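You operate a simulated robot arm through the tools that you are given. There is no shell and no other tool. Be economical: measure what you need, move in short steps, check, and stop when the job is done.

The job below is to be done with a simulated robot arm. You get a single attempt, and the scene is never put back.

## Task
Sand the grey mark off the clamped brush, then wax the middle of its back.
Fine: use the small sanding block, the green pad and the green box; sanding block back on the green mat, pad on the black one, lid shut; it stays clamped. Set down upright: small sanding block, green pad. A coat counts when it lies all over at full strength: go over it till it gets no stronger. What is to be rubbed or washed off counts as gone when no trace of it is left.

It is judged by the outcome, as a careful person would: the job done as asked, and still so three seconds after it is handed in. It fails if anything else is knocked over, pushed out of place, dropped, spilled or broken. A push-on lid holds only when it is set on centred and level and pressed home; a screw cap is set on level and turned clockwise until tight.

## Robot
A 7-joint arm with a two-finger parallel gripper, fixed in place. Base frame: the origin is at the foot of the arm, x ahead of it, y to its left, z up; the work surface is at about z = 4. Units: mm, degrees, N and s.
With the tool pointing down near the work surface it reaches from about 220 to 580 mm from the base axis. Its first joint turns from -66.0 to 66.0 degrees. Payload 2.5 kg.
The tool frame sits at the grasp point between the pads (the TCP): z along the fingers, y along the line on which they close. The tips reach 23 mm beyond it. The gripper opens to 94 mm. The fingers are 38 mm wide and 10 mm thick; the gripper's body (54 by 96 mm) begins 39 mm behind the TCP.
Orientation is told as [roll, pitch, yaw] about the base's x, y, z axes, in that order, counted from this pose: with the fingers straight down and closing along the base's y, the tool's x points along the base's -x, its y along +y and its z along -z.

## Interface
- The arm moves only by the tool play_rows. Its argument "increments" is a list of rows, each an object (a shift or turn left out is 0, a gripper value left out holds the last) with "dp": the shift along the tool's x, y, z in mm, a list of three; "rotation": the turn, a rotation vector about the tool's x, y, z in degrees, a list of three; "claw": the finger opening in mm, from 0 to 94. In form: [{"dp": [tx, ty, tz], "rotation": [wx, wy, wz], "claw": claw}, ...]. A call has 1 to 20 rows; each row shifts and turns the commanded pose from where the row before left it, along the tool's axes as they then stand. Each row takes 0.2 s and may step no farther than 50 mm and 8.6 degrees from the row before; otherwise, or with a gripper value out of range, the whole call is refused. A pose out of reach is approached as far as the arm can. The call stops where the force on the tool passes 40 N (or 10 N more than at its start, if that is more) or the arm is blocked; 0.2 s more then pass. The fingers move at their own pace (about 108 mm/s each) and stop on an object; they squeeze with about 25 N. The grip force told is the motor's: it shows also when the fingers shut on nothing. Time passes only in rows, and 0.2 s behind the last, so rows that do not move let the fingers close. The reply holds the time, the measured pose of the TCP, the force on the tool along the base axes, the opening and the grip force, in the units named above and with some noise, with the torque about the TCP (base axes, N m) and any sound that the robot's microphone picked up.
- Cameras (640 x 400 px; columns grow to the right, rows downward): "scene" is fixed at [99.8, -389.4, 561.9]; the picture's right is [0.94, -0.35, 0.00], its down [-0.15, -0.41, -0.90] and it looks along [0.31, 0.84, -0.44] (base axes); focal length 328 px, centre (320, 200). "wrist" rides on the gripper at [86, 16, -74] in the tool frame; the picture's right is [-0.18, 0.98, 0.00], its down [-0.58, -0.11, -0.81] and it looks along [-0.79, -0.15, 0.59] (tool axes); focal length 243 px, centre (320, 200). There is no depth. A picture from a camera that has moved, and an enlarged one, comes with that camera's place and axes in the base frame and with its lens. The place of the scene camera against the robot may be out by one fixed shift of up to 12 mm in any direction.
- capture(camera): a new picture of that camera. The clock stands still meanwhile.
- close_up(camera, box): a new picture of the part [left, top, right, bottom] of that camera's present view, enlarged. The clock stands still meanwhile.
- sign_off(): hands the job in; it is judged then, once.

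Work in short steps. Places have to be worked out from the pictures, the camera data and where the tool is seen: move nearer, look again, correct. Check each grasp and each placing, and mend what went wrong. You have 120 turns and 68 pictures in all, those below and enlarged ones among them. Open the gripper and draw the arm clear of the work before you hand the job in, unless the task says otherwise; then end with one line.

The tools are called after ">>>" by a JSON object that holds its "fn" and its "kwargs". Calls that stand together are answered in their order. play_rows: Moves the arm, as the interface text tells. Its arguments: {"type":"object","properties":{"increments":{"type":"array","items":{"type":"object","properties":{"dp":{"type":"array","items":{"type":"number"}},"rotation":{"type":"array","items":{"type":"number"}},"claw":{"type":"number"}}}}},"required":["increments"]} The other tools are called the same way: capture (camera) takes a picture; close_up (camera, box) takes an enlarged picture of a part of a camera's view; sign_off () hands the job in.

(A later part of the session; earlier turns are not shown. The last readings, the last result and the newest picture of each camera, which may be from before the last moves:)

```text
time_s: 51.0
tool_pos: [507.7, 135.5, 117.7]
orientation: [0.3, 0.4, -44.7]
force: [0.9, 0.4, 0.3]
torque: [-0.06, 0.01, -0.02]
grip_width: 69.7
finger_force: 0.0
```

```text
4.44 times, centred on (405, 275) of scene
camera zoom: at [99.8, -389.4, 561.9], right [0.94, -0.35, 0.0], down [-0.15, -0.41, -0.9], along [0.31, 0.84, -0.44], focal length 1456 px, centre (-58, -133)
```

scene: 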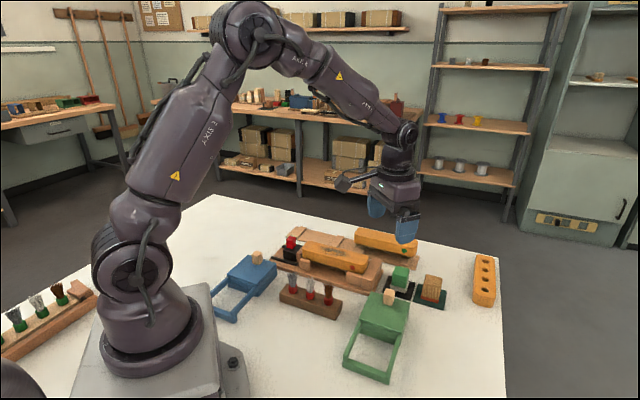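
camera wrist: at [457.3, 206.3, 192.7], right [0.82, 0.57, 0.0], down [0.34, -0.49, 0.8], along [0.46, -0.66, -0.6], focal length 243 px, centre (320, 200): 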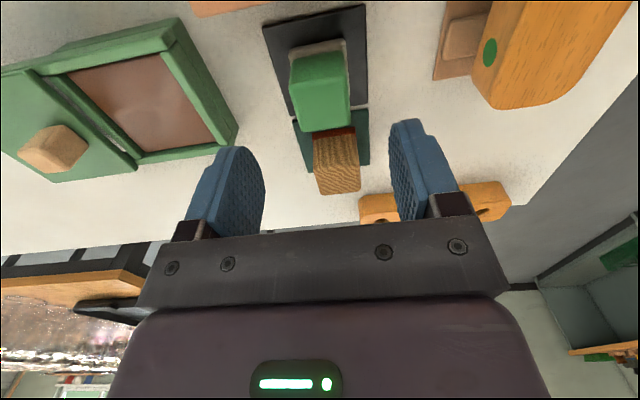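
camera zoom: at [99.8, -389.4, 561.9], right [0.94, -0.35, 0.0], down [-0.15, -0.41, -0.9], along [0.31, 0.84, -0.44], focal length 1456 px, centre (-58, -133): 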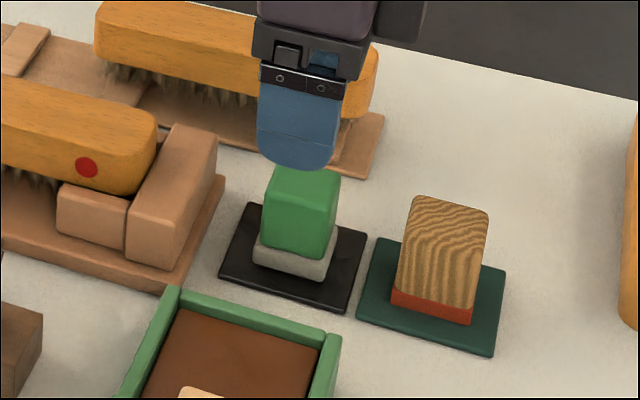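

Pad centre about u=266, w=454, tool is within 2–3 mm. Descend to z≈48 and grip.

>>> {"fn": "play_rows", "kwargs": {"increments": [{"dp": [-2.5, -0.5, 20]}, {"dp": [0, 0, 25]}, {"dp": [0, 0, 24]}, {"dp": [0, 0, 0]}]}}

>>> {"fn": "capture", "kwargs": {"camera": "wrist"}}

```text
time_s: 52.0
tool_pos: [505.8, 133.7, 49.8]
orientation: [0.3, 0.4, -44.8]
force: [0.7, 0.1, -0.1]
torque: [-0.01, 0.01, 0.01]
grip_width: 69.9
finger_force: 0.1
```

```text
28 pictures are left
camera wrist: at [455.9, 205.3, 124.8], right [0.82, 0.57, 0.01], down [0.34, -0.49, 0.8], along [0.46, -0.66, -0.6], focal length 243 px, centre (320, 200)
```

wrist: 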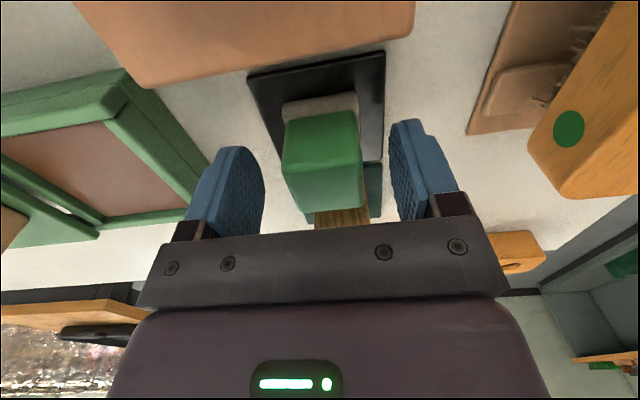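

Straddled well. Close, then lift and carry over the wax.

>>> {"fn": "play_rows", "kwargs": {"increments": [{"claw": 20}, {"claw": 20}, {"claw": 20}, {"dp": [0, 0, -35]}, {"dp": [0, 0, -35]}, {"dp": [0, 0, 0]}]}}

>>> {"fn": "close_up", "kwargs": {"camera": "scene", "box": [350, 220, 450, 320]}}

```text
time_s: 53.4
tool_pos: [505.0, 134.0, 120.6]
orientation: [0.3, 0.4, -44.8]
force: [0.2, 0.4, -1.1]
torque: [0.0, -0.02, 0.01]
grip_width: 35.5
finger_force: 24.2
```

```text
4.00 times, centred on (400, 270) of scene
camera zoom: at [99.8, -389.4, 561.9], right [0.94, -0.35, 0.0], down [-0.15, -0.41, -0.9], along [0.31, 0.84, -0.44], focal length 1311 px, centre (0, -80)
```

zoom: 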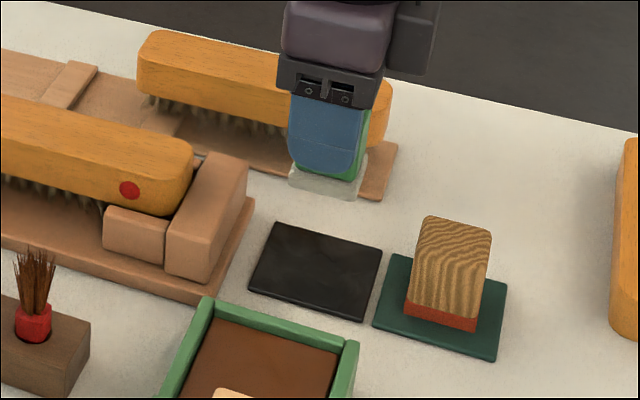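

Pad held. Move over the wax bed and descend to z≈88.

>>> {"fn": "play_rows", "kwargs": {"increments": [{"dp": [1, -42, 0]}, {"dp": [1, -42, 0]}, {"dp": [0, -42, 0]}, {"dp": [0, 0, 30]}, {"dp": [0, 0, 0]}]}}

>>> {"fn": "capture", "kwargs": {"camera": "wrist"}}

>>> {"fn": "close_up", "kwargs": {"camera": "scene", "box": [335, 240, 435, 340]}}

```text
time_s: 54.6
tool_pos: [413.5, 45.0, 88.2]
orientation: [0.4, 0.4, -44.7]
force: [-0.6, 0.6, -0.5]
torque: [0.0, 0.01, 0.05]
grip_width: 34.9
finger_force: 25.2
```

```text
26 pictures are left
camera wrist: at [364.5, 117.0, 164.3], right [0.82, 0.57, 0.0], down [0.34, -0.49, 0.8], along [0.46, -0.66, -0.6], focal length 243 px, centre (320, 200)
```

wrist: 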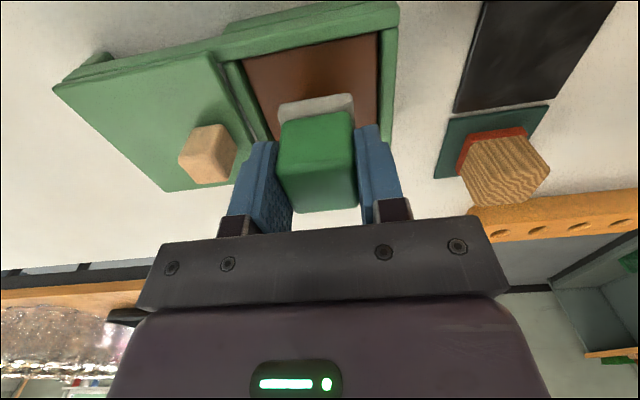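

```text
4.00 times, centred on (385, 290) of scene
camera zoom: at [99.8, -389.4, 561.9], right [0.94, -0.35, 0.0], down [-0.15, -0.41, -0.9], along [0.31, 0.84, -0.44], focal length 1311 px, centre (60, -160)
```

zoom: 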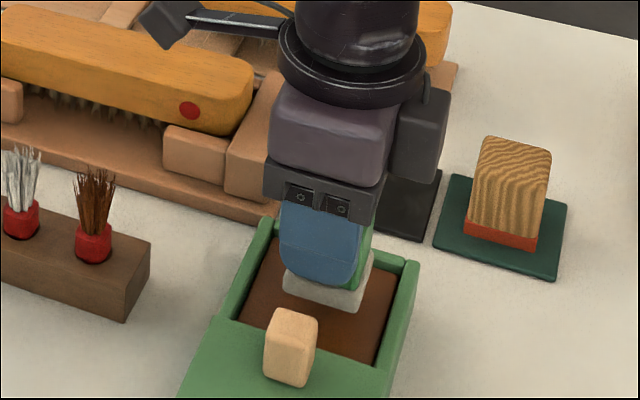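

Pad is over the bed. Lower in steps until contact.

>>> {"fn": "play_rows", "kwargs": {"increments": [{"dp": [0, 1, 5]}, {"dp": [0, 0, 4]}, {"dp": [0, 0, 0]}]}}

>>> {"fn": "play_rows", "kwargs": {"increments": [{"dp": [0, 0, 2.5]}, {"dp": [0, 0, 0]}]}}

>>> {"fn": "play_rows", "kwargs": {"increments": [{"dp": [0, 0, 2]}, {"dp": [0, 0, 0]}]}}

```text
time_s: 55.4
tool_pos: [414.6, 45.6, 81.4]
orientation: [0.3, 0.3, -44.8]
force: [-0.2, 0.8, -0.4]
torque: [-0.03, 0.02, -0.02]
grip_width: 35.3
finger_force: 24.7
```

```text
time_s: 56.0
tool_pos: [413.8, 45.9, 77.1]
orientation: [0.3, 0.4, -44.8]
force: [0.1, -0.5, -0.9]
torque: [0.02, 0.01, -0.01]
grip_width: 35.3
finger_force: 24.7
```

```text
time_s: 56.6
tool_pos: [414.1, 45.0, 74.8]
orientation: [0.4, 0.3, -44.8]
force: [-0.2, -0.4, -0.1]
torque: [0.02, 0.01, 0.0]
grip_width: 35.3
finger_force: 25.2
```

>>> {"fn": "play_rows", "kwargs": {"increments": [{"dp": [0, 0, 2]}, {"dp": [0, 0, 0]}]}}

>>> {"fn": "play_rows", "kwargs": {"increments": [{"dp": [0, 0, 2]}, {"dp": [0, 0, 0]}]}}

>>> {"fn": "play_rows", "kwargs": {"increments": [{"dp": [0, 0, 1.5]}, {"dp": [0, 0, 0]}]}}

```text
time_s: 57.2
tool_pos: [415.3, 44.2, 74.6]
orientation: [0.4, 0.3, -44.8]
force: [-3.1, -1.2, 19.3]
torque: [-0.05, 0.22, 0.02]
grip_width: 35.6
finger_force: 25.2
```

```text
time_s: 57.8
tool_pos: [415.6, 45.0, 71.4]
orientation: [0.4, 0.3, -44.8]
force: [-2.1, -2.3, 19.6]
torque: [-0.21, 0.06, -0.05]
grip_width: 35.5
finger_force: 25.1
```

```text
time_s: 58.4
tool_pos: [416.3, 45.7, 69.9]
orientation: [0.4, 0.3, -44.9]
force: [2.8, -1.5, 20.9]
torque: [-0.21, 0.01, 0.0]
grip_width: 35.6
finger_force: 25.2
```

Contact; the pad slips in the grip above ~20 N. Back off 1 mm, then rub gently in the wax.

>>> {"fn": "play_rows", "kwargs": {"increments": [{"dp": [0, 0, -1]}, {"dp": [0, 6, 0]}, {"dp": [0, -6, 0]}, {"dp": [0, -6, 0]}, {"dp": [0, 6, 0]}, {"dp": [5, 0, 0]}, {"dp": [-5, 0, 0]}, {"dp": [-5, 0, 0]}, {"dp": [5, 0, 0]}, {"dp": [0, 6, 0]}, {"dp": [0, -6, 0]}, {"dp": [0, -6, 0]}, {"dp": [0, 6, 0]}]}}

>>> {"fn": "play_rows", "kwargs": {"increments": [{"dp": [0, 0, -30]}, {"dp": [0, 0, -40]}, {"dp": [0, 0, 0]}]}}

>>> {"fn": "close_up", "kwargs": {"camera": "scene", "box": [335, 210, 435, 310]}}

```text
time_s: 61.2
tool_pos: [414.1, 44.7, 70.4]
orientation: [0.3, 0.4, -44.8]
force: [-0.1, 0.4, -1.5]
torque: [0.01, -0.01, 0.0]
grip_width: 35.1
finger_force: 25.0
```

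```text
time_s: 62.0
tool_pos: [412.7, 45.9, 138.9]
orientation: [0.3, 0.4, -44.8]
force: [0.6, -0.1, 0.3]
torque: [-0.02, 0.0, 0.01]
grip_width: 35.2
finger_force: 25.1
```

```text
4.00 times, centred on (385, 260) of scene
camera zoom: at [99.8, -389.4, 561.9], right [0.94, -0.35, 0.0], down [-0.15, -0.41, -0.9], along [0.31, 0.84, -0.44], focal length 1311 px, centre (60, -40)
```

zoom: 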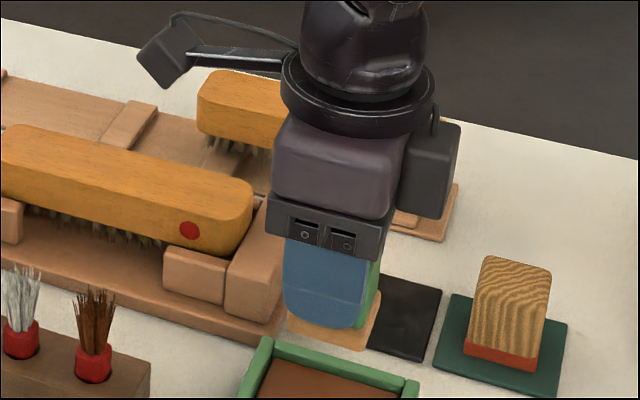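

The felt has taken up wax (now amber). Carry it over the brush middle (u≈92, w≈446).

>>> {"fn": "play_rows", "kwargs": {"increments": [{"dp": [0, 0, -15]}, {"dp": [34, 24.3, 0]}, {"dp": [34, 24.3, 0]}, {"dp": [34, 24.3, 0]}, {"dp": [34, 24.3, 0]}, {"dp": [33, 24.3, 0]}, {"dp": [0, 0, 35]}, {"dp": [0, 0, 0]}]}}

>>> {"fn": "capture", "kwargs": {"camera": "wrist"}}

>>> {"fn": "close_up", "kwargs": {"camera": "scene", "box": [270, 190, 410, 290]}}

```text
time_s: 63.8
tool_pos: [377.8, 250.2, 120.9]
orientation: [0.3, 0.4, -44.7]
force: [1.0, 0.2, -0.1]
torque: [-0.03, -0.03, 0.04]
grip_width: 35.1
finger_force: 24.9
```

```text
23 pictures are left
camera wrist: at [328.1, 322.1, 196.3], right [0.82, 0.57, 0.0], down [0.34, -0.49, 0.8], along [0.46, -0.66, -0.6], focal length 243 px, centre (320, 200)
```

wrist: 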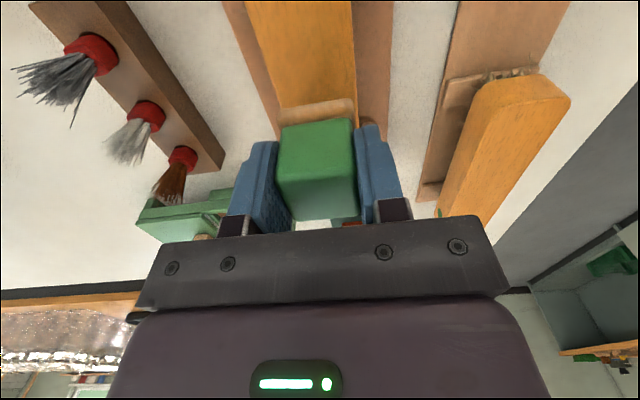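

```text
4.00 times, centred on (340, 240) of scene
camera zoom: at [99.8, -389.4, 561.9], right [0.94, -0.35, 0.0], down [-0.15, -0.41, -0.9], along [0.31, 0.84, -0.44], focal length 1311 px, centre (240, 40)
```

zoom: 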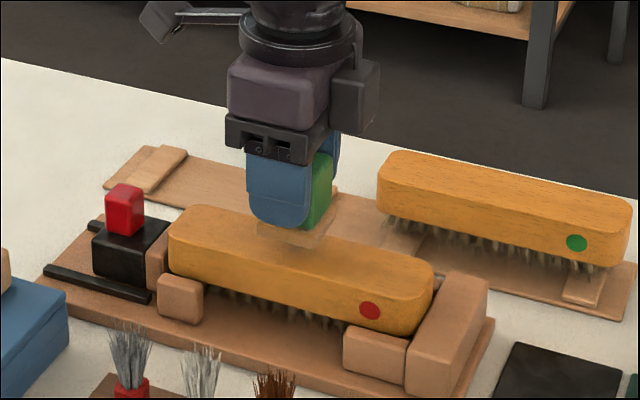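

Aligned. Lower gently to contact.

>>> {"fn": "play_rows", "kwargs": {"increments": [{"dp": [0, 1, 7]}, {"dp": [0, 0, 6]}, {"dp": [0, 0, 0]}]}}

>>> {"fn": "play_rows", "kwargs": {"increments": [{"dp": [0, 0, 1.5]}, {"dp": [0, 0, 0]}]}}

>>> {"fn": "play_rows", "kwargs": {"increments": [{"dp": [0, 0, 1.5]}, {"dp": [0, 0, 0]}]}}

```text
time_s: 64.6
tool_pos: [379.4, 252.2, 109.4]
orientation: [0.3, 0.4, -44.8]
force: [-0.2, 0.0, -0.7]
torque: [0.02, -0.06, 0.01]
grip_width: 35.1
finger_force: 25.0
```

```text
time_s: 65.2
tool_pos: [379.8, 253.1, 108.7]
orientation: [0.3, 0.4, -44.9]
force: [-0.1, -0.4, -0.5]
torque: [0.01, 0.0, -0.05]
grip_width: 35.3
finger_force: 24.9
```

```text
time_s: 65.8
tool_pos: [381.1, 251.2, 105.6]
orientation: [0.2, 0.3, -44.8]
force: [0.4, -0.6, -0.7]
torque: [-0.02, 0.01, 0.03]
grip_width: 35.1
finger_force: 24.8
```

>>> {"fn": "play_rows", "kwargs": {"increments": [{"dp": [0, 0, 1.5]}, {"dp": [0, 0, 0]}]}}

>>> {"fn": "play_rows", "kwargs": {"increments": [{"dp": [0, 0, 1]}, {"dp": [0, 0, 0]}]}}

```text
time_s: 66.4
tool_pos: [380.9, 251.1, 105.2]
orientation: [0.3, 0.4, -44.8]
force: [-0.9, -0.4, 0.4]
torque: [-0.03, 0.08, -0.05]
grip_width: 35.5
finger_force: 24.6
```

```text
time_s: 67.0
tool_pos: [381.0, 251.6, 104.4]
orientation: [0.5, 0.4, -44.7]
force: [-3.0, -0.7, 16.6]
torque: [-0.14, 0.24, -0.02]
grip_width: 35.1
finger_force: 25.3
```

Contact. Ease 0.5 mm and rub ±20 mm along the brush.

>>> {"fn": "play_rows", "kwargs": {"increments": [{"dp": [0, 0, -0.4]}, {"dp": [-10, 0, 0]}, {"dp": [-10, 0, 0]}, {"dp": [10, 2, 0]}, {"dp": [10, 0, 0]}, {"dp": [10, 0, 0]}, {"dp": [10, 0, 0]}, {"dp": [-10, -4, 0]}, {"dp": [-10, 0, 0]}, {"dp": [-10, 0, 0]}, {"dp": [-10, 0, 0]}, {"dp": [10, 2, 0]}, {"dp": [10, 0, 0]}, {"dp": [10, 0, 0]}, {"dp": [10, 0, 0]}, {"dp": [-10, 0, 0]}, {"dp": [-10, 0, 0]}]}}

>>> {"fn": "play_rows", "kwargs": {"increments": [{"dp": [0, 0, -35]}, {"dp": [30, 0, -20]}, {"dp": [40, 0, 0]}, {"dp": [0, 0, 0]}]}}

>>> {"fn": "close_up", "kwargs": {"camera": "scene", "box": [290, 220, 400, 290]}}

>>> {"fn": "close_up", "kwargs": {"camera": "wrist", "box": [240, 0, 400, 110]}}

```text
time_s: 70.6
tool_pos: [381.4, 251.4, 104.7]
orientation: [0.3, 0.4, -44.7]
force: [0.4, -0.1, 0.1]
torque: [0.02, 0.0, -0.01]
grip_width: 35.5
finger_force: 25.3
```

```text
time_s: 71.6
tool_pos: [330.8, 301.2, 159.1]
orientation: [0.3, 0.4, -44.8]
force: [-0.7, 0.5, -0.9]
torque: [-0.04, -0.03, -0.04]
grip_width: 35.5
finger_force: 24.8
```

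```text
5.71 times, centred on (345, 255) of scene
camera zoom: at [99.8, -389.4, 561.9], right [0.94, -0.35, 0.0], down [-0.15, -0.41, -0.9], along [0.31, 0.84, -0.44], focal length 1872 px, centre (177, -114)
```

zoom: 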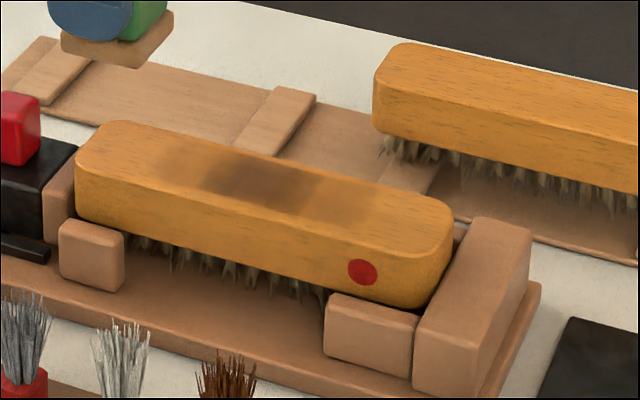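

```text
3.64 times, centred on (320, 55) of wrist
camera zoom: at [280.5, 372.9, 234.3], right [0.82, 0.57, 0.0], down [0.34, -0.49, 0.8], along [0.46, -0.66, -0.6], focal length 882 px, centre (320, 727)
```

zoom: 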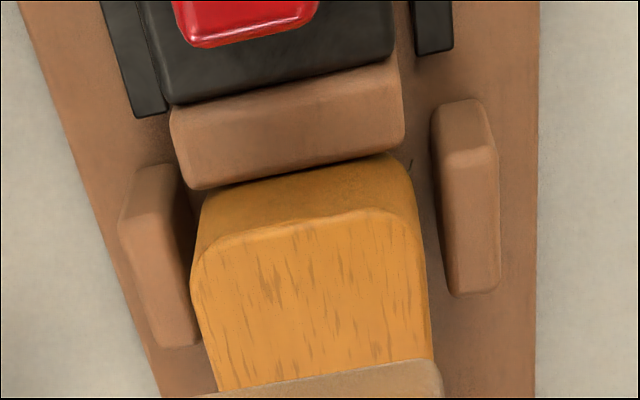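

Wax is laid, full strength in the middle but fading toward the ends of the stroke. I rub more, dwelling on the left part (u≈66) first.

>>> {"fn": "play_rows", "kwargs": {"increments": [{"dp": [-44, 0, 10]}, {"dp": [0, 0, 25]}, {"dp": [0, 0, 17]}, {"dp": [0, 0, 3]}, {"dp": [0, 0, 0]}]}}

>>> {"fn": "play_rows", "kwargs": {"increments": [{"dp": [0, 0, 1]}, {"dp": [0, 0, 0]}]}}

```text
time_s: 72.8
tool_pos: [362.7, 267.1, 104.0]
orientation: [0.2, 0.4, -44.8]
force: [-0.3, 0.4, -0.5]
torque: [-0.02, 0.02, -0.01]
grip_width: 35.4
finger_force: 24.7
```

```text
time_s: 73.4
tool_pos: [361.6, 268.9, 104.2]
orientation: [0.3, 0.4, -44.9]
force: [-0.1, 0.1, 1.0]
torque: [-0.01, -0.01, -0.03]
grip_width: 35.2
finger_force: 25.2
```

>>> {"fn": "play_rows", "kwargs": {"increments": [{"dp": [0, 0, 0.8]}, {"dp": [-10, 0, 0]}, {"dp": [10, 2, 0]}, {"dp": [-10, 0, 0]}, {"dp": [10, -4, 0]}, {"dp": [-10, 0, 0]}, {"dp": [10, 2, 0]}, {"dp": [-12, 0, 0.2]}, {"dp": [-12, 0, 0]}, {"dp": [-12, 0, 0]}, {"dp": [-12, 0, 0]}, {"dp": [10, 2, 0.2]}, {"dp": [-10, 0, 0]}, {"dp": [10, -4, 0]}, {"dp": [-10, 0, 0]}, {"dp": [10, 2, 0]}, {"dp": [-10, 0, 0]}]}}

>>> {"fn": "play_rows", "kwargs": {"increments": [{"dp": [12, 2, 0]}, {"dp": [12, 0, 0]}, {"dp": [12, 0, 0]}, {"dp": [12, 0, 0]}, {"dp": [-12, -4, 0]}, {"dp": [-12, 0, 0]}, {"dp": [-12, 0, 0]}, {"dp": [-12, 0, 0]}, {"dp": [0, 2, -35]}, {"dp": [45, 0, -20]}, {"dp": [45, 0, 0]}, {"dp": [0, 0, 0]}]}}

>>> {"fn": "close_up", "kwargs": {"camera": "scene", "box": [290, 220, 400, 290]}}

```text
time_s: 77.0
tool_pos: [396.6, 237.8, 102.5]
orientation: [0.5, 0.5, -44.7]
force: [-6.6, 4.6, 18.5]
torque: [-0.01, 0.19, -0.03]
grip_width: 35.3
finger_force: 24.9
```

```text
time_s: 79.6
tool_pos: [329.4, 296.3, 155.6]
orientation: [0.4, 0.3, -44.7]
force: [-0.9, 0.3, 0.1]
torque: [0.01, 0.02, -0.01]
grip_width: 35.3
finger_force: 25.0
```

```text
5.71 times, centred on (345, 255) of scene
camera zoom: at [99.8, -389.4, 561.9], right [0.94, -0.35, 0.0], down [-0.15, -0.41, -0.9], along [0.31, 0.84, -0.44], focal length 1872 px, centre (177, -114)
```

zoom: 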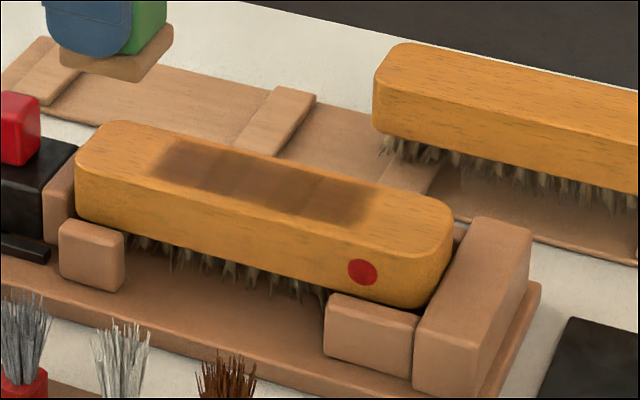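

Nearly uniform. Closer look at evenness.

>>> {"fn": "close_up", "kwargs": {"camera": "scene", "box": [308, 238, 368, 274]}}

```text
10.67 times, centred on (338, 256) of scene
camera zoom: at [99.8, -389.4, 561.9], right [0.94, -0.35, 0.0], down [-0.15, -0.41, -0.9], along [0.31, 0.84, -0.44], focal length 3495 px, centre (128, -397)
```

zoom: 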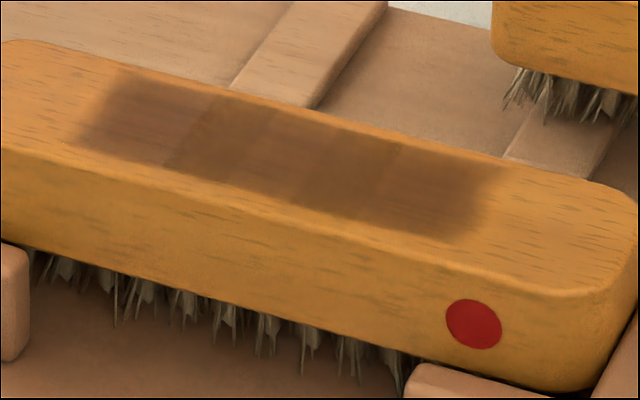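

Still slight bands; more full-length passes needed. Touch down again at u≈64.

>>> {"fn": "play_rows", "kwargs": {"increments": [{"dp": [-41, 2, 8]}, {"dp": [0, 0, 25]}, {"dp": [0, 0, 17]}, {"dp": [0, 0, 3]}, {"dp": [0, 0, 0]}]}}

>>> {"fn": "play_rows", "kwargs": {"increments": [{"dp": [0, 0, 0.7]}, {"dp": [0, 0, 0]}]}}

```text
time_s: 80.8
tool_pos: [360.3, 271.1, 104.3]
orientation: [0.3, 0.3, -44.8]
force: [-0.2, -0.3, 0.5]
torque: [-0.01, -0.02, 0.0]
grip_width: 35.5
finger_force: 25.2
```

```text
time_s: 81.4
tool_pos: [361.7, 271.7, 103.2]
orientation: [0.3, 0.4, -44.8]
force: [0.6, -0.5, -1.9]
torque: [0.0, 0.02, -0.02]
grip_width: 35.5
finger_force: 24.9
```

>>> {"fn": "play_rows", "kwargs": {"increments": [{"dp": [0, 0, 1]}, {"dp": [0, 0, 0]}]}}

```text
time_s: 82.0
tool_pos: [362.3, 272.3, 102.9]
orientation: [0.4, 0.4, -44.8]
force: [-4.0, -1.4, 11.4]
torque: [-0.29, 0.14, -0.07]
grip_width: 35.3
finger_force: 25.3
```

>>> {"fn": "play_rows", "kwargs": {"increments": [{"dp": [-9, 0, 0]}, {"dp": [-9, 0, 0]}, {"dp": [-9, 0, 0]}, {"dp": [-9, 0, 0]}, {"dp": [-9, 0, 0]}, {"dp": [-7, 0, 0]}, {"dp": [9, -5, 0.2]}, {"dp": [9, 0, 0]}, {"dp": [9, 0, 0]}, {"dp": [9, 0, 0]}, {"dp": [9, 0, 0]}, {"dp": [7, 0, 0]}, {"dp": [-7, 2, 0.2]}, {"dp": [-9, 0, 0]}, {"dp": [-9, 0, 0]}, {"dp": [-9, 0, 0]}, {"dp": [-9, 0, 0]}, {"dp": [-9, 0, 0]}]}}

>>> {"fn": "play_rows", "kwargs": {"increments": [{"dp": [9, 2, 0]}, {"dp": [9, 0, 0]}, {"dp": [9, 0, 0]}, {"dp": [9, 0, 0]}, {"dp": [9, 0, 0]}, {"dp": [7, 0, 0]}, {"dp": [-7, -4, 0]}, {"dp": [-9, 0, 0]}, {"dp": [-9, 0, 0]}, {"dp": [-9, 0, 0]}, {"dp": [-9, 0, 0]}, {"dp": [-9, 0, 0]}]}}

>>> {"fn": "play_rows", "kwargs": {"increments": [{"dp": [0, 2, -35]}, {"dp": [45, 0, -20]}, {"dp": [45, 0, 0]}, {"dp": [0, 0, 0]}]}}

>>> {"fn": "close_up", "kwargs": {"camera": "scene", "box": [308, 238, 368, 274]}}

```text
time_s: 85.8
tool_pos: [398.4, 233.0, 103.2]
orientation: [0.4, 0.5, -44.8]
force: [-2.2, 1.8, 7.8]
torque: [-0.03, 0.15, -0.07]
grip_width: 35.5
finger_force: 24.5
```

```text
time_s: 88.4
tool_pos: [395.8, 230.1, 98.4]
orientation: [0.4, 0.5, -44.8]
force: [-6.3, 6.0, 21.6]
torque: [-0.04, 0.18, -0.09]
grip_width: 35.2
finger_force: 24.8
```

```text
time_s: 89.4
tool_pos: [334.8, 292.6, 156.1]
orientation: [0.4, 0.4, -44.9]
force: [0.4, 0.3, -0.3]
torque: [-0.01, -0.01, -0.02]
grip_width: 35.6
finger_force: 24.6
```

```text
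10.67 times, centred on (338, 256) of scene
camera zoom: at [99.8, -389.4, 561.9], right [0.94, -0.35, 0.0], down [-0.15, -0.41, -0.9], along [0.31, 0.84, -0.44], focal length 3495 px, centre (128, -397)
```

zoom: 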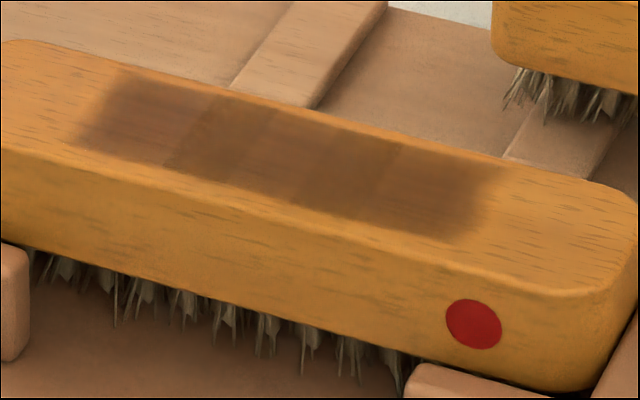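

No change from the last passes: either saturated or the pad is dry. I recharge the pad and repeat to be certain.

>>> {"fn": "play_rows", "kwargs": {"increments": [{"dp": [-38.6, -19.9, 0]}, {"dp": [-38.6, -19.9, 0]}, {"dp": [-38.6, -19.9, 0]}, {"dp": [-38.6, -19.9, 0]}, {"dp": [-38.6, -19.9, 0]}, {"dp": [-38.6, -19.9, 0]}, {"dp": [0, 0, 40]}, {"dp": [0, 0, 36]}, {"dp": [0, 0, 0]}]}}

>>> {"fn": "close_up", "kwargs": {"camera": "scene", "box": [335, 240, 435, 340]}}

```text
time_s: 91.4
tool_pos: [416.3, 47.2, 78.7]
orientation: [0.3, 0.4, -44.8]
force: [1.0, -0.4, 0.0]
torque: [0.0, 0.0, 0.03]
grip_width: 35.4
finger_force: 24.6
```

```text
4.00 times, centred on (385, 290) of scene
camera zoom: at [99.8, -389.4, 561.9], right [0.94, -0.35, 0.0], down [-0.15, -0.41, -0.9], along [0.31, 0.84, -0.44], focal length 1311 px, centre (60, -160)
```

zoom: 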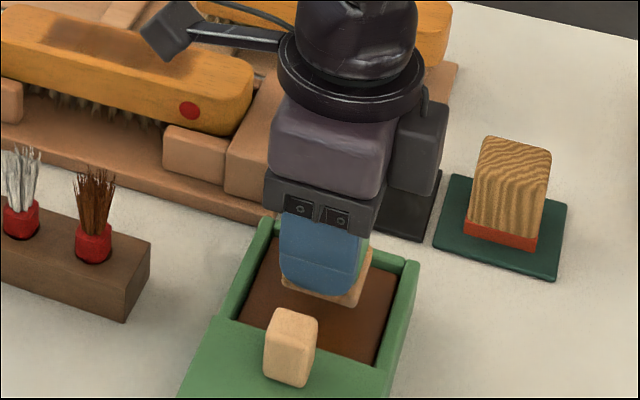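

>>> {"fn": "play_rows", "kwargs": {"increments": [{"dp": [0, -1, 5]}, {"dp": [0, 0, 4]}, {"dp": [0, 0, 0]}]}}

>>> {"fn": "play_rows", "kwargs": {"increments": [{"dp": [0, 0, 1.5]}, {"dp": [0, 0, 0]}]}}

>>> {"fn": "play_rows", "kwargs": {"increments": [{"dp": [0, 0, 1.5]}, {"dp": [0, 0, 0]}]}}

```text
time_s: 92.2
tool_pos: [413.9, 49.6, 68.8]
orientation: [0.3, 0.4, -44.9]
force: [1.0, -0.3, 0.0]
torque: [-0.02, 0.01, 0.0]
grip_width: 35.8
finger_force: 24.9
```

```text
time_s: 92.8
tool_pos: [416.0, 48.3, 68.6]
orientation: [0.3, 0.4, -44.8]
force: [-0.5, 0.3, -0.9]
torque: [-0.01, 0.02, 0.02]
grip_width: 35.4
finger_force: 25.2
```

```text
time_s: 93.4
tool_pos: [414.2, 49.0, 67.3]
orientation: [0.3, 0.5, -44.9]
force: [0.6, -0.1, -1.1]
torque: [0.02, 0.01, -0.03]
grip_width: 35.4
finger_force: 24.9
```

>>> {"fn": "play_rows", "kwargs": {"increments": [{"dp": [0, 0, 1.2]}, {"dp": [0, 0, 0]}]}}

>>> {"fn": "play_rows", "kwargs": {"increments": [{"dp": [0, 0, 1.2]}, {"dp": [0, 0, 0]}]}}

```text
time_s: 94.0
tool_pos: [414.6, 47.0, 65.7]
orientation: [0.3, 0.3, -44.8]
force: [0.7, 0.2, -0.4]
torque: [-0.02, 0.03, -0.02]
grip_width: 35.3
finger_force: 24.4
```

```text
time_s: 94.6
tool_pos: [414.5, 47.7, 65.5]
orientation: [0.3, 0.4, -44.8]
force: [0.0, 0.0, -1.1]
torque: [0.02, 0.01, -0.02]
grip_width: 35.6
finger_force: 25.3
```

>>> {"fn": "play_rows", "kwargs": {"increments": [{"dp": [0, 0, 1.2]}, {"dp": [0, 0, 0]}]}}

>>> {"fn": "play_rows", "kwargs": {"increments": [{"dp": [0, 0, 1]}, {"dp": [0, 0, 0]}]}}

```text
time_s: 95.2
tool_pos: [414.2, 48.2, 63.5]
orientation: [0.2, 0.4, -44.8]
force: [0.4, -0.2, -0.7]
torque: [-0.03, -0.01, 0.0]
grip_width: 35.5
finger_force: 24.8
```

```text
time_s: 95.8
tool_pos: [414.2, 46.3, 64.1]
orientation: [0.4, 0.3, -44.8]
force: [-3.6, 0.7, 18.6]
torque: [-0.4, 0.06, -0.05]
grip_width: 35.5
finger_force: 25.0
```

Contact. Rub in the wax and lift.

>>> {"fn": "play_rows", "kwargs": {"increments": [{"dp": [0, 0, -0.3]}, {"dp": [0, 6, 0]}, {"dp": [0, -6, 0]}, {"dp": [0, -6, 0]}, {"dp": [0, 6, 0]}, {"dp": [5, 0, 0]}, {"dp": [-5, 0, 0]}, {"dp": [-5, 0, 0]}, {"dp": [5, 0, 0]}, {"dp": [0, 6, 0]}, {"dp": [0, -6, 0]}, {"dp": [0, 0, -45]}, {"dp": [0, 0, -48]}, {"dp": [0, 0, 0]}]}}

>>> {"fn": "play_rows", "kwargs": {"increments": [{"dp": [33, 20, 0]}, {"dp": [33, 20, 0]}, {"dp": [33, 20, 0]}, {"dp": [33, 20, 0]}, {"dp": [33, 20, 0]}, {"dp": [30, 20, 0]}, {"dp": [0, 0, 30]}, {"dp": [0, 0, 20]}, {"dp": [0, 0, 0]}]}}

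```text
time_s: 97.0
tool_pos: [413.6, 44.8, 62.8]
orientation: [0.2, 0.5, -44.8]
force: [-1.1, 0.6, 6.6]
torque: [-0.13, -0.03, -0.03]
grip_width: 35.4
finger_force: 24.8
stopped in row 5: the force on the tool passed its limit (the readings are from after the stop); the commanded pose is now the measured one
```

```text
time_s: 97.5
tool_pos: [399.6, 86.3, 64.4]
orientation: [-1.0, -0.2, -45.8]
force: [-9.1, -4.2, 12.4]
torque: [0.04, 0.09, 0.03]
grip_width: 35.3
finger_force: 17.4
stopped in row 2: the force on the tool passed its limit (the readings are from after the stop); the commanded pose is now the measured one
```

The first call stopped on force and the next one then dragged sideways inside the box. I must look before anything else.

>>> {"fn": "capture", "kwargs": {"camera": "scene"}}

>>> {"fn": "close_up", "kwargs": {"camera": "scene", "box": [335, 230, 435, 390]}}

>>> {"fn": "capture", "kwargs": {"camera": "wrist"}}

```text
15 pictures are left
```

scene: 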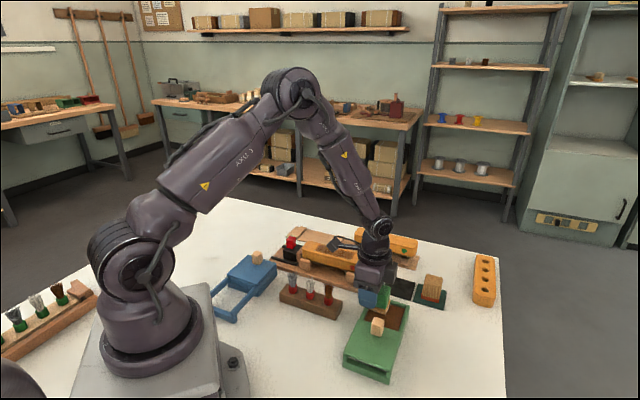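

```text
2.50 times, centred on (385, 310) of scene
camera zoom: at [99.7, -389.4, 561.9], right [0.94, -0.35, 0.0], down [-0.15, -0.41, -0.9], along [0.31, 0.84, -0.44], focal length 819 px, centre (158, -75)
```

zoom: 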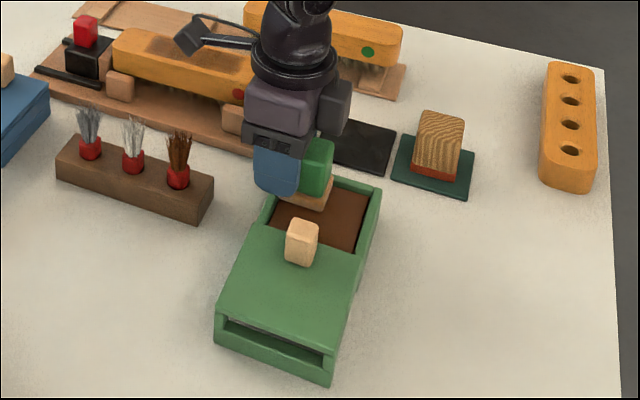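

```text
13 pictures are left
camera wrist: at [351.2, 159.5, 138.2], right [0.83, 0.55, -0.01], down [0.33, -0.48, 0.81], along [0.44, -0.68, -0.59], focal length 243 px, centre (320, 200)
```

wrist: 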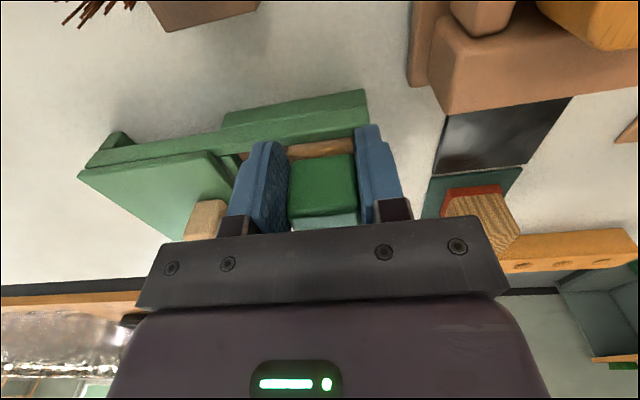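

The box has not moved, but the pad slid sideways in the fingers (~25 mm) and is only held by an edge. It stands in the wax bed, so I release it there and regrip: ease 1 mm up, open a little.

>>> {"fn": "play_rows", "kwargs": {"increments": [{"dp": [0, 0, -1]}, {"dp": [0, 0, 0], "claw": 46}, {"dp": [0, 0, 0]}]}}

>>> {"fn": "play_rows", "kwargs": {"increments": [{"dp": [0, 0, -20]}, {"dp": [0, 0, -40]}, {"dp": [15, 0, -20]}, {"dp": [0, 0, 0]}]}}

>>> {"fn": "close_up", "kwargs": {"camera": "scene", "box": [340, 230, 430, 330]}}

>>> {"fn": "close_up", "kwargs": {"camera": "wrist", "box": [100, 0, 420, 200]}}

```text
time_s: 98.3
tool_pos: [400.1, 87.3, 64.6]
orientation: [-0.7, -0.3, -45.7]
force: [0.2, -1.1, 0.0]
torque: [-0.01, -0.01, 0.01]
grip_width: 46.1
finger_force: 0.0
```

```text
time_s: 99.3
tool_pos: [388.9, 97.2, 145.0]
orientation: [-0.7, -0.4, -45.7]
force: [-0.4, -0.3, 0.8]
torque: [0.04, 0.01, 0.02]
grip_width: 46.1
finger_force: 0.0
```

```text
4.00 times, centred on (385, 280) of scene
camera zoom: at [99.8, -389.4, 561.9], right [0.94, -0.35, 0.0], down [-0.15, -0.41, -0.9], along [0.31, 0.84, -0.44], focal length 1311 px, centre (60, -120)
```

zoom: 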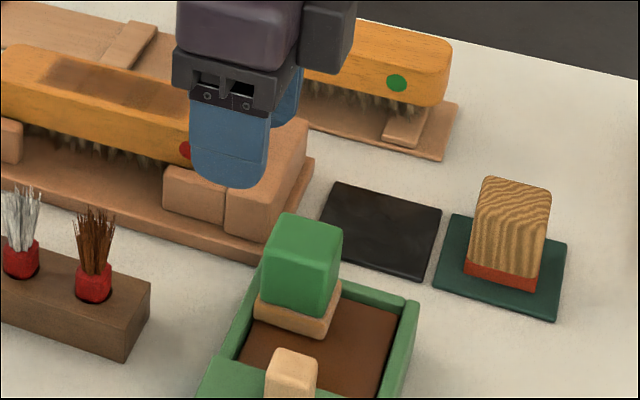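

```text
2.00 times, centred on (260, 100) of wrist
camera zoom: at [341.0, 171.5, 219.6], right [0.83, 0.55, -0.01], down [0.33, -0.48, 0.81], along [0.44, -0.68, -0.59], focal length 485 px, centre (440, 400)
```

zoom: 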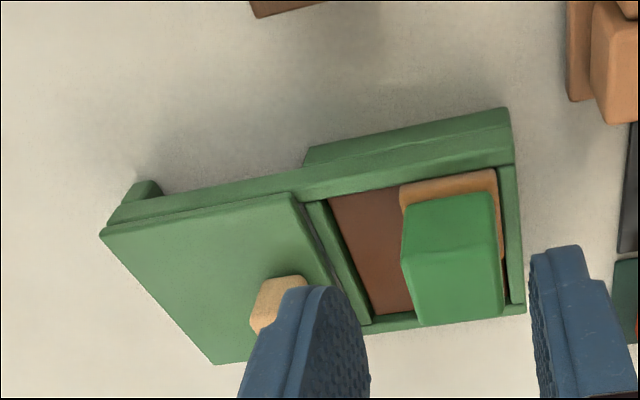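

The pad stands upright and flat in the bed's corner, centre about u=249, w=342. I level the tool, move above it and look.

>>> {"fn": "play_rows", "kwargs": {"increments": [{"rotation": [-0.7, 0.4, -0.7], "claw": 56}, {"dp": [-22, -1, 0]}, {"dp": [-21.5, 0, 0]}, {"dp": [0, 0, 35]}, {"dp": [0, 0, 0]}]}}

>>> {"fn": "capture", "kwargs": {"camera": "wrist"}}

```text
time_s: 100.5
tool_pos: [418.0, 66.2, 108.9]
orientation: [0.0, 0.2, -45.1]
force: [0.0, 0.8, -0.4]
torque: [-0.02, 0.01, 0.0]
grip_width: 55.7
finger_force: 0.0
```

```text
10 pictures are left
camera wrist: at [369.9, 138.7, 183.8], right [0.83, 0.56, 0.0], down [0.33, -0.49, 0.81], along [0.45, -0.67, -0.59], focal length 243 px, centre (320, 200)
```

wrist: 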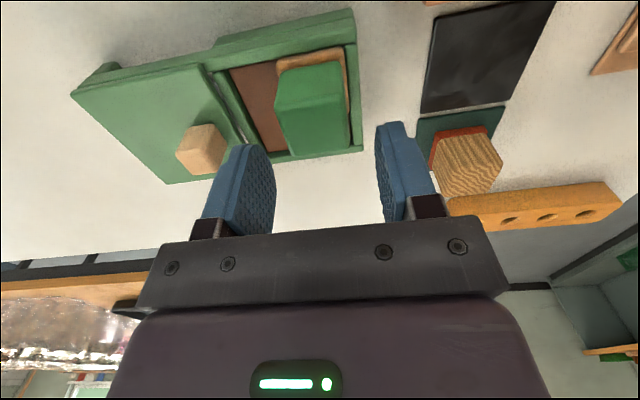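

Aligned within a few mm. Descend to z≈69 (tips above the rim) and regrip.

>>> {"fn": "play_rows", "kwargs": {"increments": [{"dp": [0, 0, 20]}, {"dp": [0, 0, 19]}, {"dp": [0, 0, 0]}, {"claw": 20}, {"claw": 20}, {"claw": 20}]}}

```text
time_s: 101.9
tool_pos: [419.4, 64.7, 69.9]
orientation: [-0.2, 0.1, -45.1]
force: [-12.6, -9.9, 5.8]
torque: [-0.28, 0.45, 0.17]
grip_width: 35.3
finger_force: 25.1
```

Gripped. Relieve sideways and lift.

>>> {"fn": "play_rows", "kwargs": {"increments": [{"dp": [0, -1.5, 0]}, {"dp": [0, -4, -5]}, {"dp": [0, 0, -30]}, {"dp": [0, 0, -50]}, {"dp": [0, 0, 0]}]}}

>>> {"fn": "close_up", "kwargs": {"camera": "scene", "box": [320, 210, 430, 330]}}

```text
time_s: 103.1
tool_pos: [414.5, 63.4, 154.6]
orientation: [0.0, 0.1, -45.1]
force: [0.4, 0.0, -0.4]
torque: [-0.02, 0.02, 0.0]
grip_width: 35.1
finger_force: 24.7
```

```text
3.33 times, centred on (375, 270) of scene
camera zoom: at [99.8, -389.4, 561.9], right [0.94, -0.35, 0.0], down [-0.15, -0.41, -0.9], along [0.31, 0.84, -0.44], focal length 1092 px, centre (137, -33)
```

zoom: 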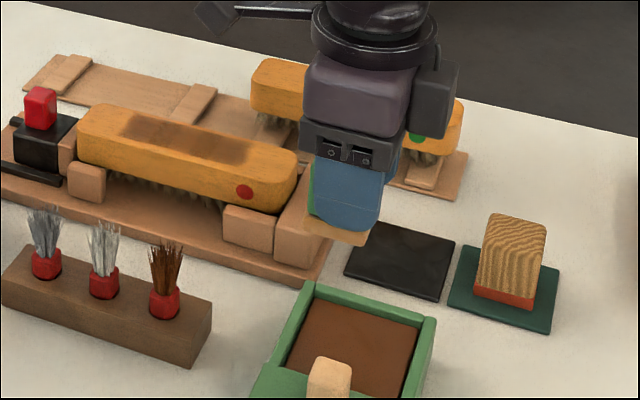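

Good grip, pad ~5 mm off-centre. Carry to the left part of the coat on the brush.

>>> {"fn": "play_rows", "kwargs": {"increments": [{"dp": [35.6, 21.5, 0]}, {"dp": [35.6, 21.5, 0]}, {"dp": [35.6, 21.5, 0]}, {"dp": [35.6, 21.5, 0]}, {"dp": [35.6, 21.5, 0]}, {"dp": [0, 0, 25]}, {"dp": [0, 0, 20]}, {"dp": [0, 0, 0]}]}}

```text
time_s: 104.9
tool_pos: [366.7, 263.3, 112.0]
orientation: [-0.1, 0.2, -45.1]
force: [-0.2, 0.0, -0.5]
torque: [0.01, -0.01, -0.01]
grip_width: 35.2
finger_force: 24.7
```

>>> {"fn": "play_rows", "kwargs": {"increments": [{"dp": [0, 0, 4]}, {"dp": [0, 0, 2]}, {"dp": [0, 0, 0]}]}}

```text
time_s: 105.7
tool_pos: [367.8, 264.1, 105.7]
orientation: [0.1, 0.1, -45.2]
force: [-0.3, -0.6, 0.2]
torque: [-0.01, 0.03, 0.01]
grip_width: 35.3
finger_force: 24.5
```

>>> {"fn": "play_rows", "kwargs": {"increments": [{"dp": [0, 0, 1.3]}, {"dp": [0, 0, 0]}]}}

```text
time_s: 106.3
tool_pos: [366.8, 264.6, 106.3]
orientation: [0.1, 0.1, -45.1]
force: [-2.4, -3.5, 16.8]
torque: [-0.04, 0.22, 0.01]
grip_width: 35.4
finger_force: 25.2
```

Contact. Full-length passes.

>>> {"fn": "play_rows", "kwargs": {"increments": [{"dp": [4, 0, -0.3]}, {"dp": [-9, 2, 0]}, {"dp": [-9, 0, 0]}, {"dp": [-9, 0, 0]}, {"dp": [-9, 0, 0]}, {"dp": [-9, 0, 0]}, {"dp": [-9, 0, 0]}, {"dp": [9, -4, 0]}, {"dp": [9, 0, 0]}, {"dp": [9, 0, 0]}, {"dp": [9, 0, 0]}, {"dp": [9, 0, 0]}, {"dp": [9, 0, 0]}, {"dp": [-9, 2, 0.2]}, {"dp": [-9, 0, 0]}, {"dp": [-9, 0, 0]}, {"dp": [-9, 0, 0]}, {"dp": [-9, 0, 0]}, {"dp": [-9, 0, 0]}]}}

```text
time_s: 110.3
tool_pos: [402.1, 227.6, 104.4]
orientation: [0.0, 0.1, -45.1]
force: [0.2, 0.4, 0.6]
torque: [0.05, -0.03, -0.01]
grip_width: 35.7
finger_force: 25.2
```

>>> {"fn": "play_rows", "kwargs": {"increments": [{"dp": [0, 0, 0.9]}, {"dp": [9, 0, 0]}, {"dp": [9, 0, 0]}, {"dp": [9, 0, 0]}, {"dp": [9, 0, 0]}, {"dp": [9, 0, 0]}, {"dp": [9, 0, 0]}, {"dp": [-9, 2, 0]}, {"dp": [-9, 0, 0]}, {"dp": [-9, 0, 0]}, {"dp": [-9, 0, 0]}, {"dp": [-9, 0, 0]}, {"dp": [-9, 0, 0]}]}}

```text
time_s: 113.1
tool_pos: [403.7, 230.7, 103.0]
orientation: [0.0, 0.0, -45.0]
force: [-8.8, 7.8, 27.6]
torque: [0.43, 0.55, -0.02]
grip_width: 35.5
finger_force: 25.1
```

Strong contact there. Lift away and look.

>>> {"fn": "play_rows", "kwargs": {"increments": [{"dp": [0, 0, -40]}, {"dp": [0, 0, -20]}, {"dp": [45, 0, 0]}, {"dp": [45, 0, 0]}, {"dp": [0, 0, 0]}]}}

>>> {"fn": "close_up", "kwargs": {"camera": "scene", "box": [308, 238, 368, 274]}}

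```text
time_s: 114.3
tool_pos: [340.2, 291.3, 161.5]
orientation: [0.0, 0.2, -45.0]
force: [-0.1, 0.3, 0.0]
torque: [0.02, 0.04, 0.0]
grip_width: 35.2
finger_force: 24.4
```

```text
10.67 times, centred on (338, 256) of scene
camera zoom: at [99.8, -389.4, 561.9], right [0.94, -0.35, 0.0], down [-0.15, -0.41, -0.9], along [0.31, 0.84, -0.44], focal length 3495 px, centre (128, -397)
```

zoom: 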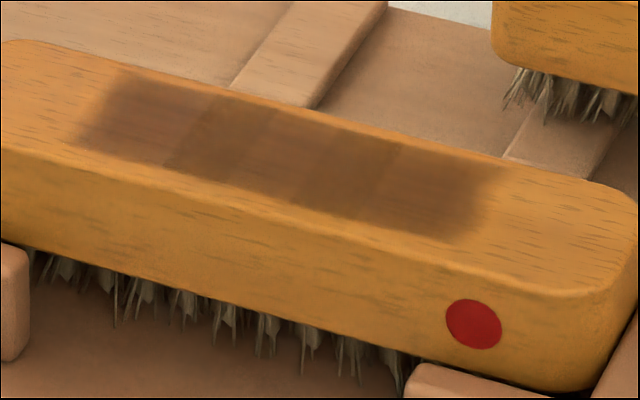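

Coat unchanged by two recharged rounds: it is at full strength. Now carry the pad back above the black mat.

>>> {"fn": "play_rows", "kwargs": {"increments": [{"dp": [-39, 1, 0]}, {"dp": [-39, 1, 0]}, {"dp": [-39, 1, 0]}, {"dp": [-39, 1, 0]}, {"dp": [-39, 1, 0]}, {"dp": [-40, 1.5, 0]}, {"dp": [0, 0, 40]}, {"dp": [0, 0, 40]}, {"dp": [0, 0, 0]}]}}

>>> {"fn": "capture", "kwargs": {"camera": "wrist"}}

```text
time_s: 116.3
tool_pos: [506.7, 132.8, 82.7]
orientation: [0.0, 0.1, -45.0]
force: [0.8, 0.0, -0.4]
torque: [0.02, -0.05, -0.02]
grip_width: 35.5
finger_force: 24.9
```

```text
7 pictures are left
camera wrist: at [457.4, 204.3, 157.7], right [0.83, 0.56, 0.0], down [0.33, -0.49, 0.81], along [0.45, -0.67, -0.59], focal length 243 px, centre (320, 200)
```

wrist: 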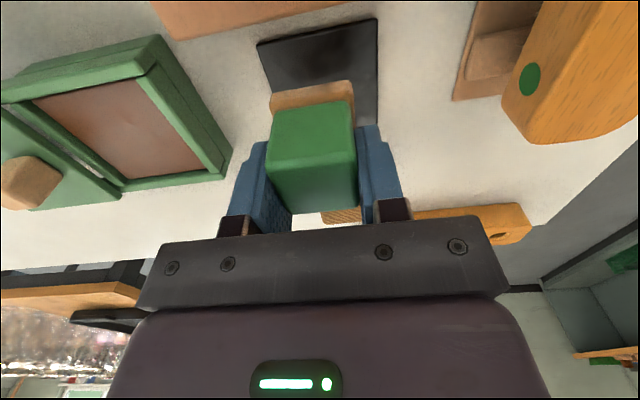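

Shift 4 mm and lower slowly onto the mat.

>>> {"fn": "play_rows", "kwargs": {"increments": [{"dp": [-4, 1.5, 15]}, {"dp": [0, 0, 15]}, {"dp": [0, 0, 4]}, {"dp": [0, 0, 2]}, {"dp": [0, 0, 0]}]}}

>>> {"fn": "play_rows", "kwargs": {"increments": [{"dp": [0, 0, 1.5]}, {"dp": [0, 0, 0]}]}}

>>> {"fn": "play_rows", "kwargs": {"increments": [{"dp": [0, 0, 1.2]}, {"dp": [0, 0, 0]}]}}

```text
time_s: 117.5
tool_pos: [512.7, 131.4, 44.3]
orientation: [0.0, 0.1, -45.1]
force: [0.4, -0.5, -0.4]
torque: [-0.01, 0.01, -0.01]
grip_width: 35.5
finger_force: 25.1
```

```text
time_s: 118.1
tool_pos: [513.2, 131.9, 44.0]
orientation: [0.0, 0.1, -45.1]
force: [-0.5, 0.0, -0.3]
torque: [-0.02, -0.02, 0.02]
grip_width: 35.5
finger_force: 24.8
```

```text
time_s: 118.7
tool_pos: [511.7, 130.6, 42.8]
orientation: [0.0, 0.1, -45.1]
force: [0.4, 0.8, -0.7]
torque: [-0.02, 0.01, 0.02]
grip_width: 35.2
finger_force: 25.4
```

>>> {"fn": "play_rows", "kwargs": {"increments": [{"dp": [0, 0, 1.2]}, {"dp": [0, 0, 0]}]}}

>>> {"fn": "play_rows", "kwargs": {"increments": [{"dp": [0, 0, 1]}, {"dp": [0, 0, 0]}]}}

```text
time_s: 119.3
tool_pos: [512.4, 131.6, 42.2]
orientation: [0.0, 0.1, -45.1]
force: [-0.7, 0.4, 0.9]
torque: [-0.01, 0.02, 0.01]
grip_width: 35.4
finger_force: 25.2
```

```text
time_s: 119.9
tool_pos: [514.5, 131.7, 42.1]
orientation: [0.2, 0.1, -45.2]
force: [-3.5, 0.1, 11.4]
torque: [-0.05, 0.15, 0.0]
grip_width: 35.5
finger_force: 25.0
```

Contact. Release and rise, then check.

>>> {"fn": "play_rows", "kwargs": {"increments": [{"dp": [0, 0, -0.4], "claw": 45}, {"claw": 60}, {"claw": 60}, {"dp": [0, 0, -30]}, {"dp": [0, 0, -40]}, {"dp": [0, 0, 0]}]}}

>>> {"fn": "close_up", "kwargs": {"camera": "scene", "box": [340, 230, 450, 340]}}

```text
time_s: 121.3
tool_pos: [515.4, 130.6, 113.7]
orientation: [0.0, 0.1, -45.2]
force: [0.0, 0.1, 0.7]
torque: [-0.04, -0.02, 0.01]
grip_width: 60.0
finger_force: 0.1
```

```text
3.64 times, centred on (395, 285) of scene
camera zoom: at [99.8, -389.4, 561.9], right [0.94, -0.35, 0.0], down [-0.15, -0.41, -0.9], along [0.31, 0.84, -0.44], focal length 1192 px, centre (47, -109)
```

zoom: 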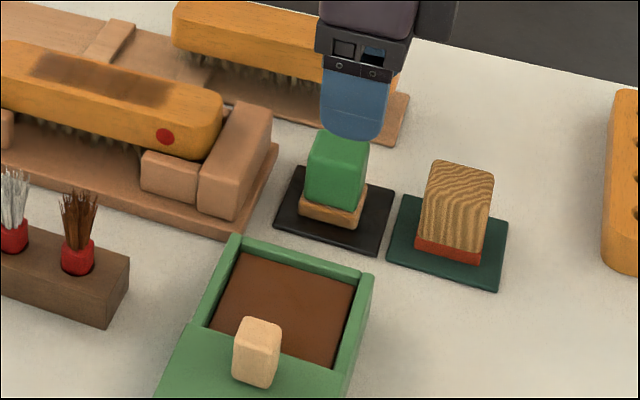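

Pad is upright on the black mat. Now close the lid: go over the knob at about (369, -2).

>>> {"fn": "play_rows", "kwargs": {"increments": [{"dp": [2, -39.4, 0]}, {"dp": [2, -39.4, 0]}, {"dp": [2, -39.4, 0]}, {"dp": [2, -39.4, 0]}, {"dp": [2, -39.4, 0]}, {"dp": [0, 0, 10]}, {"dp": [0, 0, 0]}]}}

>>> {"fn": "capture", "kwargs": {"camera": "wrist"}}

```text
time_s: 122.9
tool_pos: [365.7, -2.8, 102.6]
orientation: [0.1, 0.1, -45.1]
force: [-0.5, -0.3, 0.0]
torque: [0.02, 0.03, 0.02]
grip_width: 59.8
finger_force: 0.1
```

```text
5 pictures are left
camera wrist: at [316.0, 68.6, 177.2], right [0.83, 0.56, 0.0], down [0.33, -0.49, 0.81], along [0.45, -0.67, -0.59], focal length 243 px, centre (320, 200)
```

wrist: 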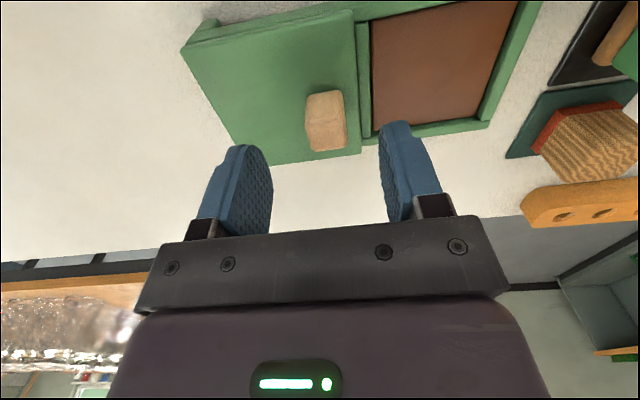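

Knob at (368.5, -3). Small correction, descend and grip.

>>> {"fn": "play_rows", "kwargs": {"increments": [{"dp": [-2, 2, 0]}, {"dp": [0, 0, 17]}, {"dp": [0, 0, 17]}, {"dp": [0, 0, 0]}, {"claw": 5}, {"claw": 5}, {"claw": 5}]}}

```text
time_s: 124.5
tool_pos: [369.9, -1.5, 66.7]
orientation: [0.0, 0.0, -45.2]
force: [5.5, 2.1, -8.1]
torque: [0.01, 0.0, 0.04]
grip_width: 21.7
finger_force: 45.5
```

Gripped with little force. Slide back along +w in steps.

>>> {"fn": "play_rows", "kwargs": {"increments": [{"dp": [0, 5, 0]}, {"dp": [0, 5, 0]}, {"dp": [0, 5, 0]}, {"dp": [0, 5, 0]}, {"dp": [0, 0, 0]}]}}

```text
time_s: 125.7
tool_pos: [383.9, 12.7, 66.8]
orientation: [-0.1, 0.0, -45.1]
force: [5.5, -7.0, -27.5]
torque: [0.55, 0.19, 0.27]
grip_width: 21.5
finger_force: 45.1
```

>>> {"fn": "play_rows", "kwargs": {"increments": [{"dp": [-0.7, 0, 0.8]}, {"dp": [0, 5, 0]}, {"dp": [0, 5, 0]}, {"dp": [0, 5, 0]}, {"dp": [0, 5, 0]}, {"dp": [0, 0, 0]}]}}

```text
time_s: 127.1
tool_pos: [398.0, 28.0, 67.8]
orientation: [0.1, 0.1, -45.0]
force: [-2.9, 3.9, -11.2]
torque: [-0.57, -0.67, -0.05]
grip_width: 21.6
finger_force: 44.8
```

>>> {"fn": "play_rows", "kwargs": {"increments": [{"dp": [0, 5, 0.2]}, {"dp": [0, 5, 0]}, {"dp": [0, 5, 0]}, {"dp": [0, 5, 0]}, {"dp": [0, 0, 0]}]}}

```text
time_s: 128.3
tool_pos: [412.6, 41.0, 67.4]
orientation: [0.0, 0.1, -45.1]
force: [-6.4, 5.7, -0.3]
torque: [-0.1, -0.02, -0.07]
grip_width: 21.4
finger_force: 45.0
```

>>> {"fn": "play_rows", "kwargs": {"increments": [{"dp": [0.6, 5, 0]}, {"dp": [0, 5, 0]}, {"dp": [0, 5, 0]}, {"dp": [0, 5, 0]}, {"dp": [0, 3, 0]}, {"dp": [0, 0, 0]}]}}

>>> {"fn": "play_rows", "kwargs": {"increments": [{"dp": [0, 2, 0]}, {"dp": [0, 1.5, 0]}, {"dp": [0, 0, 0]}]}}

```text
time_s: 129.7
tool_pos: [429.3, 58.6, 67.6]
orientation: [0.1, 0.1, -45.1]
force: [-7.7, 7.9, 13.3]
torque: [0.76, 1.01, 0.07]
grip_width: 21.7
finger_force: 44.9
```

```text
time_s: 130.5
tool_pos: [431.8, 60.6, 67.1]
orientation: [0.1, 0.1, -45.1]
force: [-9.8, 10.3, 14.1]
torque: [0.32, 0.37, 0.07]
grip_width: 21.7
finger_force: 44.8
```

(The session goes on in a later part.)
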